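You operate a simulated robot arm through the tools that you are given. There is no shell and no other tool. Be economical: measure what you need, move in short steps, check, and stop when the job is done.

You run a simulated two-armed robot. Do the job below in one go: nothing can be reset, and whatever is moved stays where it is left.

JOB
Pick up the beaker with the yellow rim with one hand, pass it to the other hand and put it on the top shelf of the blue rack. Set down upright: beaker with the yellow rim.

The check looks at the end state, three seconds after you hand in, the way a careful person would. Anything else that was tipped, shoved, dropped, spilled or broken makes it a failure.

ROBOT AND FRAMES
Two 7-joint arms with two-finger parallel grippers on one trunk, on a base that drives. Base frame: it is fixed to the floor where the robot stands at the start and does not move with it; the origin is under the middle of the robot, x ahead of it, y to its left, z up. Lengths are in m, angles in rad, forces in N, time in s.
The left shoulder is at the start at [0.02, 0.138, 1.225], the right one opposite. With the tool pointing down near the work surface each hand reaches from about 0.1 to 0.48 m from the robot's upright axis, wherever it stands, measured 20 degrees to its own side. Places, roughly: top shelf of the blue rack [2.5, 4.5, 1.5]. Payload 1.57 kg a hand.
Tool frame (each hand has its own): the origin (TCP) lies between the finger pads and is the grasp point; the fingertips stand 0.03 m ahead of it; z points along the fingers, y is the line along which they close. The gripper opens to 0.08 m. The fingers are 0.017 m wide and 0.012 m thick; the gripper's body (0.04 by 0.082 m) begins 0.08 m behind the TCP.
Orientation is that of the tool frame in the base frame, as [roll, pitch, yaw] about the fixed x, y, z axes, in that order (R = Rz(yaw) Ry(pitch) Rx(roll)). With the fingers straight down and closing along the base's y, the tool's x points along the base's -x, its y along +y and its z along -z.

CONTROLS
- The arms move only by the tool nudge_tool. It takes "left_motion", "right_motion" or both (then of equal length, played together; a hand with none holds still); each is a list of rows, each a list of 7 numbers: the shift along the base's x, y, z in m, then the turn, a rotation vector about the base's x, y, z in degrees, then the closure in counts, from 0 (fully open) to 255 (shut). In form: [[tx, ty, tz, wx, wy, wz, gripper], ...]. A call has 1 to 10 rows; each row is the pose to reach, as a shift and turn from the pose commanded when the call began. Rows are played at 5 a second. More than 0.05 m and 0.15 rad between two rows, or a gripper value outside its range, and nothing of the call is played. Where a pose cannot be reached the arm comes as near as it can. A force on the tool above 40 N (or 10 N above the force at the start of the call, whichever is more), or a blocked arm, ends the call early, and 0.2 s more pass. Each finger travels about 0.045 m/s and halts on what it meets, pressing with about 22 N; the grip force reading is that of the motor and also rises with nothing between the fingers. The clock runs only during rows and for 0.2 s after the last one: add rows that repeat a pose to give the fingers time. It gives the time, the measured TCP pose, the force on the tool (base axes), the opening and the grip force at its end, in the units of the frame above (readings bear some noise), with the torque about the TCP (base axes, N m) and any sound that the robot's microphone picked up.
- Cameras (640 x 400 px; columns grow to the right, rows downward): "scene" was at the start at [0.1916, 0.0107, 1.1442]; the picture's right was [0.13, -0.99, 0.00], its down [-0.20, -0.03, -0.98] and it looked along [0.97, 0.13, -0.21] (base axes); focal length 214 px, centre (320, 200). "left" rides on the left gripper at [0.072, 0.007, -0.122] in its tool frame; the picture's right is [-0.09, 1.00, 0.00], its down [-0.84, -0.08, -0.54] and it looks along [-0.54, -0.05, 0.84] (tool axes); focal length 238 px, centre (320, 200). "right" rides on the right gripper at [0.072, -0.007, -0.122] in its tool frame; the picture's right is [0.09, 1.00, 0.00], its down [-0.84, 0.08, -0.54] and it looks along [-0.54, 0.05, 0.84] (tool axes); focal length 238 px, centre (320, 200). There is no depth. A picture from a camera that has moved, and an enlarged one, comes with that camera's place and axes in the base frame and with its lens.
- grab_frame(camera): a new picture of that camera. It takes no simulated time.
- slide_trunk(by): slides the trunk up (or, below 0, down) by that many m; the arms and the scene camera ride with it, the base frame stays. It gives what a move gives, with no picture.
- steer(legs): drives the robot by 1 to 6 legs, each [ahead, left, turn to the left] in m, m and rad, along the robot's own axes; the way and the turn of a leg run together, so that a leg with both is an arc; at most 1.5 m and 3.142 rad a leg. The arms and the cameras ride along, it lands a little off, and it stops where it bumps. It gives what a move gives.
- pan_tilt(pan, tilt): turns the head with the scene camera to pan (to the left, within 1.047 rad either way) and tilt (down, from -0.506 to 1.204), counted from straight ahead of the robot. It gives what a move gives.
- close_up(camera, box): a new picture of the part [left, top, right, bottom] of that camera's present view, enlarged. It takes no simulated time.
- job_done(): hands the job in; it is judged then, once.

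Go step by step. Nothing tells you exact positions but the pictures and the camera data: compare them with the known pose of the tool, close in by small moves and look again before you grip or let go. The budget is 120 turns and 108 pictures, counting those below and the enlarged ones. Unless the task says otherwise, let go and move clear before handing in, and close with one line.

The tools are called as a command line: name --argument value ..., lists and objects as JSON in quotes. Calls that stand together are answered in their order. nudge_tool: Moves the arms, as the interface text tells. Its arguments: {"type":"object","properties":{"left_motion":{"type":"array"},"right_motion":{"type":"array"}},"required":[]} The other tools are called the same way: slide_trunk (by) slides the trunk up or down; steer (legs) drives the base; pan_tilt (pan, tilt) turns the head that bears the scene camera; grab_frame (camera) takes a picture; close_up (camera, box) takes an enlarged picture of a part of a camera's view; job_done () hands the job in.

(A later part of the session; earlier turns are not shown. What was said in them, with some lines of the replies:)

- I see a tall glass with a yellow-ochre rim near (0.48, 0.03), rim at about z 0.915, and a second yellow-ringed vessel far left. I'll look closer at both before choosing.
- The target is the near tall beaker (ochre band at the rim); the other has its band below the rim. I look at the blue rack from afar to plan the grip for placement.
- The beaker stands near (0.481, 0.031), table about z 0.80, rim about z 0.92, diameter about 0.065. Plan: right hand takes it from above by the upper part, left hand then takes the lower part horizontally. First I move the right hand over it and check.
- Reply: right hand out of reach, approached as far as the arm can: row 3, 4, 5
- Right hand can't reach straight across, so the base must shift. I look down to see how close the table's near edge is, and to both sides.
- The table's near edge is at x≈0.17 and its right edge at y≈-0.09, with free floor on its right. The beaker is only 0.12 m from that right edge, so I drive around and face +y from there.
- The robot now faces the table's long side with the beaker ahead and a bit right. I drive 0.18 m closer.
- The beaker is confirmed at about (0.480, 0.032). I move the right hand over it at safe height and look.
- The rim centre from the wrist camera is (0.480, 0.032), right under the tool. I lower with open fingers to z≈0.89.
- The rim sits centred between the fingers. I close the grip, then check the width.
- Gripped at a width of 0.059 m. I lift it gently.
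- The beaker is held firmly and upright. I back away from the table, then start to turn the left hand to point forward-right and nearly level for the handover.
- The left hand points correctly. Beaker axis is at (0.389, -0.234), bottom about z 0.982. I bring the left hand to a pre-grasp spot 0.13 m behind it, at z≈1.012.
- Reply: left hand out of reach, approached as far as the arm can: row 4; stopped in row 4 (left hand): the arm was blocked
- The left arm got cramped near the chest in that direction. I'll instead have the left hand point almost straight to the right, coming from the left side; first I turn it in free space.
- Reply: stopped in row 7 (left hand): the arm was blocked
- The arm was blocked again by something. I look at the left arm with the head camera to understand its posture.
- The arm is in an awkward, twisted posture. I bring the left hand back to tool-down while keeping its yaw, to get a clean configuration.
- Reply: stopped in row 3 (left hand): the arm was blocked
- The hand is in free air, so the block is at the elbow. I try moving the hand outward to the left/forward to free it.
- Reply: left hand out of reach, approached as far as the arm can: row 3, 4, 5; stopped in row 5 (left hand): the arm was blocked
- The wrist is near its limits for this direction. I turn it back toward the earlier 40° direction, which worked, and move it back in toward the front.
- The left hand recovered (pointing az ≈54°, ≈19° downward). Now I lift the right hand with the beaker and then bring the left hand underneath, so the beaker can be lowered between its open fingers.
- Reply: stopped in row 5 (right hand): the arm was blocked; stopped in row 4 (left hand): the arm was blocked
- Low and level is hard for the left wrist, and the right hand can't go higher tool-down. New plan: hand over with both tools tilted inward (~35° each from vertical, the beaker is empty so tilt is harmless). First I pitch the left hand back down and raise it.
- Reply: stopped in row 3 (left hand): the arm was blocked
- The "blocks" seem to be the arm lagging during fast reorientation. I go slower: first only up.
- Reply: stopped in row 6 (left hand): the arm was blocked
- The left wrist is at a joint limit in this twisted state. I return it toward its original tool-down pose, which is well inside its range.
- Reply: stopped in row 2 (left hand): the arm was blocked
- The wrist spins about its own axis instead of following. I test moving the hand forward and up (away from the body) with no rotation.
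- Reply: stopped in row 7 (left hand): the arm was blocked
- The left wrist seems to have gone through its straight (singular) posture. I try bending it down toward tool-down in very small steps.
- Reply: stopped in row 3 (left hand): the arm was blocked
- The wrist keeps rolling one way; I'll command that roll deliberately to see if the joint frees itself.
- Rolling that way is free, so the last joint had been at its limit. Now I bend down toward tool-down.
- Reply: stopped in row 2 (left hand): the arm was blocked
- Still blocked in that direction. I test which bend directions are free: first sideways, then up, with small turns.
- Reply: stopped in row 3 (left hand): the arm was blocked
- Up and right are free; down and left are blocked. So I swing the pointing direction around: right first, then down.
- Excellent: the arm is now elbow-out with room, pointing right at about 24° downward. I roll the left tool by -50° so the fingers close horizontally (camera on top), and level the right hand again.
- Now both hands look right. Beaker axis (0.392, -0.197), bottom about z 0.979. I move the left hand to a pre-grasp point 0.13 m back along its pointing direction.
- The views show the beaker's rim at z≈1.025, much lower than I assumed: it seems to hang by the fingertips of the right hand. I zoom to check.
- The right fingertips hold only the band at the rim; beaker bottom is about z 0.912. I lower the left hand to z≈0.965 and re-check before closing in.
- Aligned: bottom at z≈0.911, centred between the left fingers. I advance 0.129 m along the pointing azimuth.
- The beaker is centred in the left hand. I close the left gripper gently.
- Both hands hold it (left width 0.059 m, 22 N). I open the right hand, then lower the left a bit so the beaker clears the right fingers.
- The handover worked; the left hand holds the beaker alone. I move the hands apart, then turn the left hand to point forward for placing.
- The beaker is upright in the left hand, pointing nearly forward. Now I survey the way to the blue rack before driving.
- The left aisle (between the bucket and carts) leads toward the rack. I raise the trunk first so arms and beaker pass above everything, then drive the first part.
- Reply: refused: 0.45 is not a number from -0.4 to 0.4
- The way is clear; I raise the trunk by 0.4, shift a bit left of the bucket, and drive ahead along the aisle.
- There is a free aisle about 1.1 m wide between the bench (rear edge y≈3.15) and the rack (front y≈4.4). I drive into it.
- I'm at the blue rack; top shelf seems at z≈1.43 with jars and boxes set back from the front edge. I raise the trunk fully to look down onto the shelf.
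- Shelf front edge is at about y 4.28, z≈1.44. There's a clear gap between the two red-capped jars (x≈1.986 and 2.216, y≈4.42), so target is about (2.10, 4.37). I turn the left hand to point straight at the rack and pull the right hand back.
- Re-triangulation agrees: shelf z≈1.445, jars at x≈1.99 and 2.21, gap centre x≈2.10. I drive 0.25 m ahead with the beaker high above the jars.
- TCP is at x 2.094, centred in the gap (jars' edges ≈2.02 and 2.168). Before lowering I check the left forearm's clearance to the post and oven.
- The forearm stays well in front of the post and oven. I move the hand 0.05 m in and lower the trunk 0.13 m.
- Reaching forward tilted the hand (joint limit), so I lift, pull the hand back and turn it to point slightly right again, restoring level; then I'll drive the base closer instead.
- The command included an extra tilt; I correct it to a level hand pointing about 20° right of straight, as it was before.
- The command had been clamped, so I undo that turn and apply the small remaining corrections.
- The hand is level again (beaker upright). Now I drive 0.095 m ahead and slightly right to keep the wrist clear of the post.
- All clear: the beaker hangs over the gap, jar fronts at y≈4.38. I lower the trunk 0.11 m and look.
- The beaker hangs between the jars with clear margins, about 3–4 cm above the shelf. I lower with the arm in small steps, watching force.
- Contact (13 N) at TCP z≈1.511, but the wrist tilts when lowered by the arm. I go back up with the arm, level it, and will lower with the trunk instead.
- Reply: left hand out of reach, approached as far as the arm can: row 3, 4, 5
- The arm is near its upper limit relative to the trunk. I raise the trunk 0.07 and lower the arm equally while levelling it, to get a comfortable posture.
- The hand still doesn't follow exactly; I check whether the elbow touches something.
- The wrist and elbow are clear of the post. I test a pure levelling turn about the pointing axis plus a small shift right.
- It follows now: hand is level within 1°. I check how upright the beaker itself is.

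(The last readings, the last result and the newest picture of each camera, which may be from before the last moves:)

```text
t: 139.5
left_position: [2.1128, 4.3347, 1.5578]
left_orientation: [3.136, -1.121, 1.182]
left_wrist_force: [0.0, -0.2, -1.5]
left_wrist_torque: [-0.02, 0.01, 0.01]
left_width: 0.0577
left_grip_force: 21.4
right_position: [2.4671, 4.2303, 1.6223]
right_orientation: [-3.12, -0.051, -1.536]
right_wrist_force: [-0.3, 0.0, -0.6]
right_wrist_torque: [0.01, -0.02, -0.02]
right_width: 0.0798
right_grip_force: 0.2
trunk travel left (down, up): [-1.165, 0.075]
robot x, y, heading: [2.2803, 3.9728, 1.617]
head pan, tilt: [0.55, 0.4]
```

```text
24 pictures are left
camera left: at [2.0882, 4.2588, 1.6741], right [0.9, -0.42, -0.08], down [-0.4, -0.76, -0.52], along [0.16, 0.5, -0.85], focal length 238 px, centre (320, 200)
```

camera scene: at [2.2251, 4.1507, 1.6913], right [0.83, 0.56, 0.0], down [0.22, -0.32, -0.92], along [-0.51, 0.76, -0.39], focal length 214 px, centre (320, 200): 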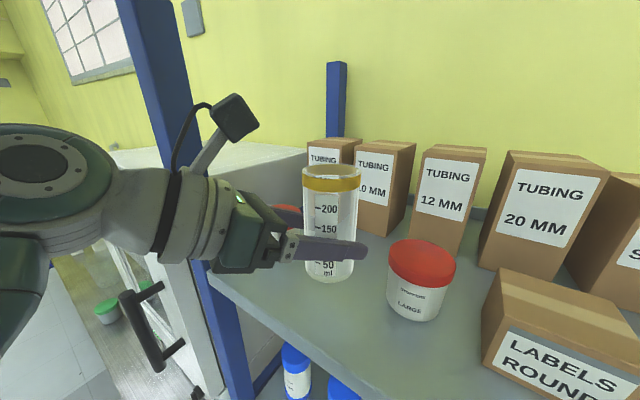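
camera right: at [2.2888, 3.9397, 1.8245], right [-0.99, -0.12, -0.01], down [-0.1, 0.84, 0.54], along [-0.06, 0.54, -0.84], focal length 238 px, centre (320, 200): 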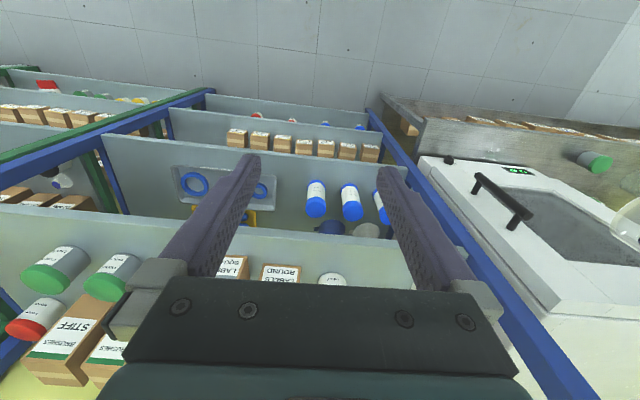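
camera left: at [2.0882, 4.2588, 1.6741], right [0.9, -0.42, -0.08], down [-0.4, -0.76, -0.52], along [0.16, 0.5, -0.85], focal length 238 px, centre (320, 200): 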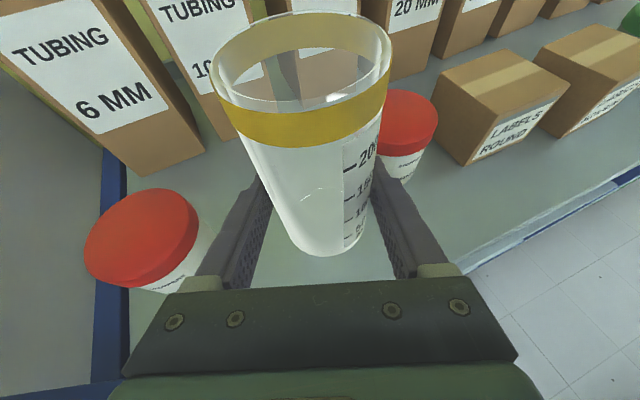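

The beaker is essentially upright (it slid ~7 mm up in the grip at the touch). Contact is expected at TCP z≈1.51. I trim pitch by 1.5° and lower the trunk to just above that.

nudge_tool --left_motion '[[0, 0, 0, 0.7, -0.3, 0, 255], [0, 0, 0, 1.4, -0.6, 0, 255], [0, 0, 0, 1.4, -0.6, 0, 255]]'

slide_trunk --by -0.04

grab_frame --camera "scene"

```text
t: 140.3
left_position: [2.1124, 4.3343, 1.5573]
left_orientation: [3.139, -1.148, 1.178]
left_wrist_force: [0.0, 0.5, -1.1]
left_wrist_torque: [-0.02, -0.01, -0.03]
left_width: 0.0579
left_grip_force: 22.0
right_position: [2.4682, 4.2301, 1.6224]
right_orientation: [-3.118, -0.049, -1.537]
right_wrist_force: [-0.1, -0.9, -0.3]
right_wrist_torque: [-0.02, 0.0, 0.02]
right_width: 0.0799
right_grip_force: 0.0
trunk travel left (down, up): [-1.165, 0.075]
robot x, y, heading: [2.2793, 3.9741, 1.615]
head pan, tilt: [0.55, 0.4]
```

```text
t: 141.2
left_position: [2.1123, 4.3352, 1.518]
left_orientation: [3.136, -1.148, 1.176]
left_wrist_force: [-0.7, -0.6, -2.1]
left_wrist_torque: [0.0, -0.01, 0.02]
left_width: 0.0578
left_grip_force: 21.8
right_position: [2.4679, 4.2291, 1.5833]
right_orientation: [-3.119, -0.049, -1.539]
right_wrist_force: [-0.6, -0.1, 0.3]
right_wrist_torque: [-0.03, -0.01, -0.01]
right_width: 0.0801
right_grip_force: 0.2
trunk travel left (down, up): [-1.125, 0.115]
robot x, y, heading: [2.2826, 3.978, 1.615]
head pan, tilt: [0.55, 0.4]
```

```text
23 pictures are left
camera scene: at [2.2252, 4.1507, 1.6513], right [0.83, 0.56, 0.0], down [0.22, -0.32, -0.92], along [-0.51, 0.76, -0.39], focal length 214 px, centre (320, 200)
```

scene: 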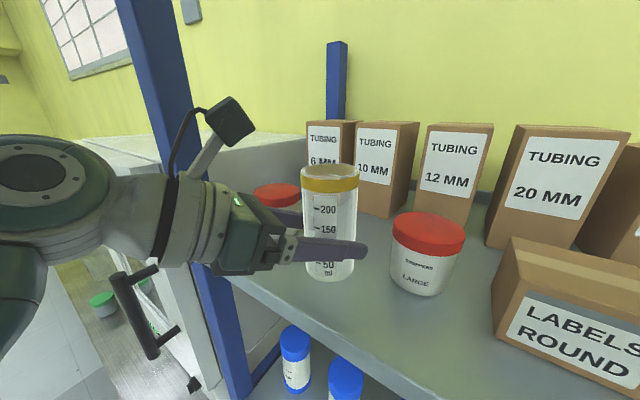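

Level and nearly touching. I lower by a few millimetres at a time and watch the vertical force.

slide_trunk --by -0.006

slide_trunk --by -0.003

```text
t: 141.7
left_position: [2.1124, 4.3346, 1.5117]
left_orientation: [3.139, -1.149, 1.175]
left_wrist_force: [0.7, 0.7, 0.3]
left_wrist_torque: [-0.03, 0.05, -0.02]
left_width: 0.0577
left_grip_force: 21.3
right_position: [2.4684, 4.2306, 1.5745]
right_orientation: [-3.118, -0.048, -1.538]
right_wrist_force: [0.1, -0.2, -0.1]
right_wrist_torque: [0.01, 0.01, -0.02]
right_width: 0.0802
right_grip_force: 0.1
trunk travel left (down, up): [-1.119, 0.121]
robot x, y, heading: [2.2829, 3.9735, 1.612]
head pan, tilt: [0.55, 0.4]
```

```text
t: 142.2
left_position: [2.1125, 4.3338, 1.5084]
left_orientation: [3.138, -1.149, 1.176]
left_wrist_force: [-0.5, -0.2, -1.6]
left_wrist_torque: [-0.01, 0.0, 0.02]
left_width: 0.0577
left_grip_force: 22.2
right_position: [2.4689, 4.2299, 1.573]
right_orientation: [-3.119, -0.049, -1.54]
right_wrist_force: [-1.4, -1.0, 0.6]
right_wrist_torque: [0.02, 0.03, -0.02]
right_width: 0.08
right_grip_force: 0.0
trunk travel left (down, up): [-1.116, 0.124]
robot x, y, heading: [2.2825, 3.9733, 1.609]
head pan, tilt: [0.55, 0.4]
```

slide_trunk --by -0.003

slide_trunk --by -0.002

close_up --camera "scene" --box '[250, 150, 400, 300]'

```text
t: 142.8
left_position: [2.1128, 4.3357, 1.5085]
left_orientation: [3.14, -1.155, 1.173]
left_wrist_force: [3.0, -1.3, 12.8]
left_wrist_torque: [-0.25, 0.04, 0.04]
left_width: 0.0579
left_grip_force: 21.8
right_position: [2.4682, 4.2305, 1.5699]
right_orientation: [-3.12, -0.047, -1.538]
right_wrist_force: [-0.1, -0.5, -0.3]
right_wrist_torque: [-0.01, 0.01, 0.02]
right_width: 0.0802
right_grip_force: 0.0
trunk travel left (down, up): [-1.113, 0.127]
robot x, y, heading: [2.2795, 3.9758, 1.614]
head pan, tilt: [0.55, 0.4]
```

```text
t: 143.3
left_position: [2.1126, 4.3342, 1.5054]
left_orientation: [3.139, -1.154, 1.176]
left_wrist_force: [4.7, 1.5, 12.4]
left_wrist_torque: [0.1, -0.11, 0.04]
left_width: 0.0576
left_grip_force: 21.2
right_position: [2.468, 4.2305, 1.5697]
right_orientation: [-3.119, -0.048, -1.537]
right_wrist_force: [-0.1, -0.1, -0.1]
right_wrist_torque: [0.02, -0.02, 0.02]
right_width: 0.0803
right_grip_force: 0.0
trunk travel left (down, up): [-1.111, 0.129]
robot x, y, heading: [2.2826, 3.9775, 1.616]
head pan, tilt: [0.55, 0.4]
```

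```text
2.67 times, centred on (325, 225) of scene
camera zoom: at [2.2252, 4.1511, 1.6376], right [0.83, 0.56, 0.0], down [0.22, -0.32, -0.92], along [-0.51, 0.76, -0.39], focal length 572 px, centre (307, 133)
```

zoom: 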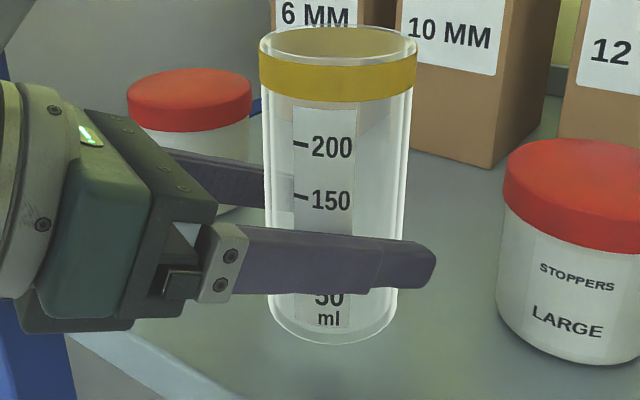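

The beaker stands on the shelf (12.5 N, seated). I open the left hand slowly.

nudge_tool --left_motion '[[0, 0, 0, 0, 0, 0, 200], [0, 0, 0, 0, 0, 0, 120], [0, 0, 0, 0, 0, 0, 50], [0, 0, 0, 0, 0, 0, 0], [0, 0, 0, 0, 0, 0, 0], [0, 0, 0, 0, 0, 0, 0]]'

close_up --camera "scene" --box '[230, 130, 430, 310]'

grab_frame --camera "left"

```text
t: 144.7
left_position: [2.1123, 4.3341, 1.5031]
left_orientation: [3.138, -1.148, 1.176]
left_wrist_force: [0.6, -0.6, -0.7]
left_wrist_torque: [0.04, -0.02, 0.02]
left_width: 0.08
left_grip_force: 0.0
right_position: [2.4679, 4.2301, 1.5682]
right_orientation: [-3.117, -0.049, -1.536]
right_wrist_force: [0.6, 0.0, -0.3]
right_wrist_torque: [-0.03, 0.0, -0.02]
right_width: 0.0801
right_grip_force: 0.0
trunk travel left (down, up): [-1.111, 0.129]
robot x, y, heading: [2.276, 3.9778, 1.615]
head pan, tilt: [0.55, 0.4]
```

```text
2.22 times, centred on (330, 220) of scene
camera zoom: at [2.2252, 4.1507, 1.6374], right [0.83, 0.56, 0.0], down [0.22, -0.32, -0.92], along [-0.51, 0.76, -0.39], focal length 477 px, centre (298, 156)
```

zoom: 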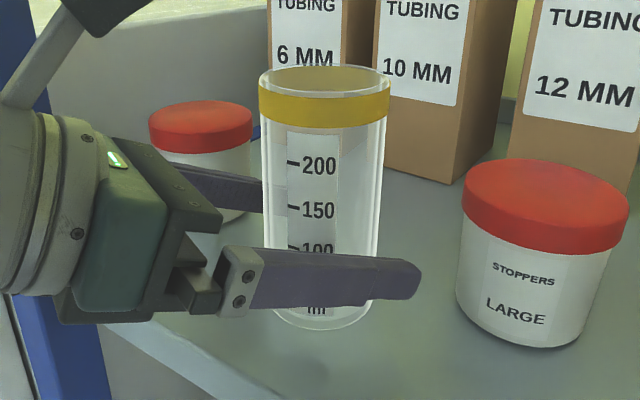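

```text
20 pictures are left
camera left: at [2.0864, 4.2566, 1.6181], right [0.9, -0.42, -0.08], down [-0.39, -0.74, -0.54], along [0.17, 0.52, -0.84], focal length 238 px, centre (320, 200)
```

left: 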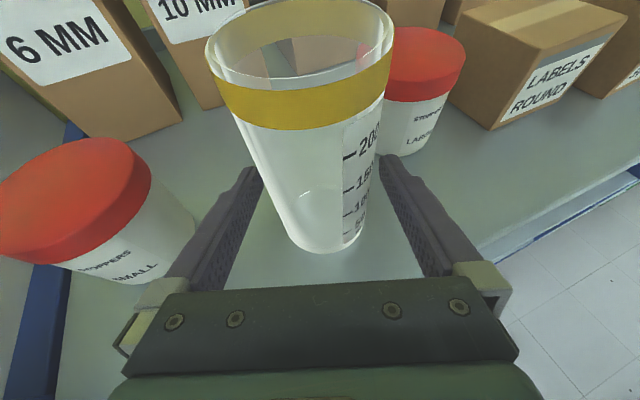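

The beaker stands free and upright on the shelf. I back away along the hand's pointing direction with the base.

steer --legs '[[-0.127, 0.0595, 0]]'

grab_frame --camera "scene"

```text
t: 146.0
left_position: [2.0581, 4.2072, 1.5036]
left_orientation: [3.136, -1.151, 1.178]
left_wrist_force: [0.1, -1.3, -0.3]
left_wrist_torque: [0.01, 0.02, 0.0]
left_width: 0.08
left_grip_force: 0.1
right_position: [2.4139, 4.1026, 1.569]
right_orientation: [-3.118, -0.05, -1.536]
right_wrist_force: [-0.6, 0.1, 0.5]
right_wrist_torque: [0.01, -0.01, 0.0]
right_width: 0.0799
right_grip_force: 0.1
trunk travel left (down, up): [-1.111, 0.129]
robot x, y, heading: [2.2308, 3.8449, 1.618]
head pan, tilt: [0.55, 0.4]
```

```text
19 pictures are left
camera scene: at [2.1712, 4.0225, 1.6374], right [0.83, 0.56, 0.0], down [0.22, -0.32, -0.92], along [-0.52, 0.76, -0.39], focal length 214 px, centre (320, 200)
```

scene: 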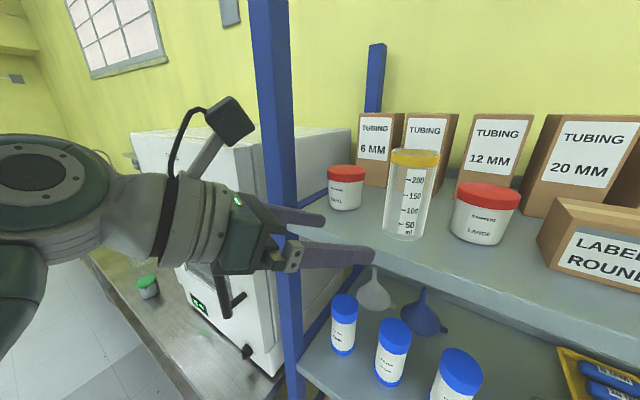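

The hand is clear and the beaker stands upright between the jars. I back off further and take a final look.

steer --legs '[[-0.2, 0, 0]]'

pan_tilt --pan 0.1 --tilt 0.4

grab_frame --camera "scene"

```text
t: 147.6
left_position: [2.0644, 4.0087, 1.5032]
left_orientation: [-3.115, -1.143, 1.145]
left_wrist_force: [-0.7, -0.5, -0.3]
left_wrist_torque: [0.01, 0.04, -0.02]
left_width: 0.0801
left_grip_force: 0.0
right_position: [2.423, 3.9043, 1.5671]
right_orientation: [-3.119, -0.049, -1.538]
right_wrist_force: [-0.1, -0.3, -0.2]
right_wrist_torque: [0.0, 0.02, -0.04]
right_width: 0.0802
right_grip_force: 0.0
trunk travel left (down, up): [-1.111, 0.129]
robot x, y, heading: [2.2406, 3.6492, 1.615]
head pan, tilt: [0.55, 0.4]
```

```text
t: 148.5
left_position: [2.0638, 4.0079, 1.504]
left_orientation: [-3.105, -1.141, 1.138]
left_wrist_force: [-0.4, 0.2, -0.2]
left_wrist_torque: [0.0, 0.02, 0.01]
left_width: 0.08
left_grip_force: 0.0
right_position: [2.4245, 3.9046, 1.5679]
right_orientation: [-3.117, -0.051, -1.537]
right_wrist_force: [0.1, 0.7, 0.1]
right_wrist_torque: [-0.01, -0.01, 0.04]
right_width: 0.0801
right_grip_force: 0.0
trunk travel left (down, up): [-1.111, 0.129]
robot x, y, heading: [2.2389, 3.6467, 1.616]
head pan, tilt: [0.099, 0.4]
```

```text
18 pictures are left
camera scene: at [2.2187, 3.8397, 1.6374], right [0.99, 0.14, 0.0], down [0.06, -0.39, -0.92], along [-0.13, 0.91, -0.39], focal length 214 px, centre (320, 200)
```

scene: 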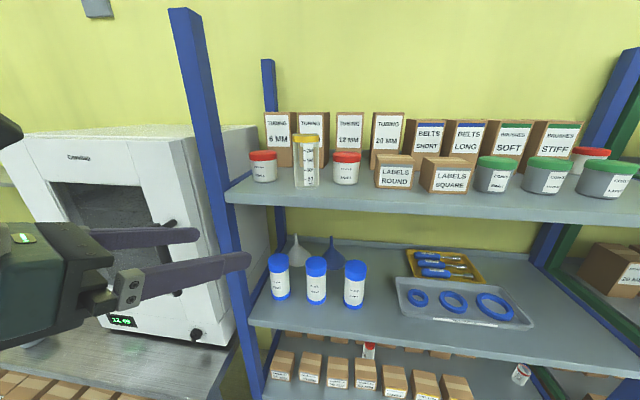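

The beaker stands upright on the top shelf, all the shelf items look undisturbed, and both hands are clear, so I hand in.

job_done

```text
The job is handed in.
```

The beaker with the yellow rim went from the right hand to the left and now stands upright on the top shelf of the blue rack. Nothing else was visibly disturbed, and both hands are empty and clear.
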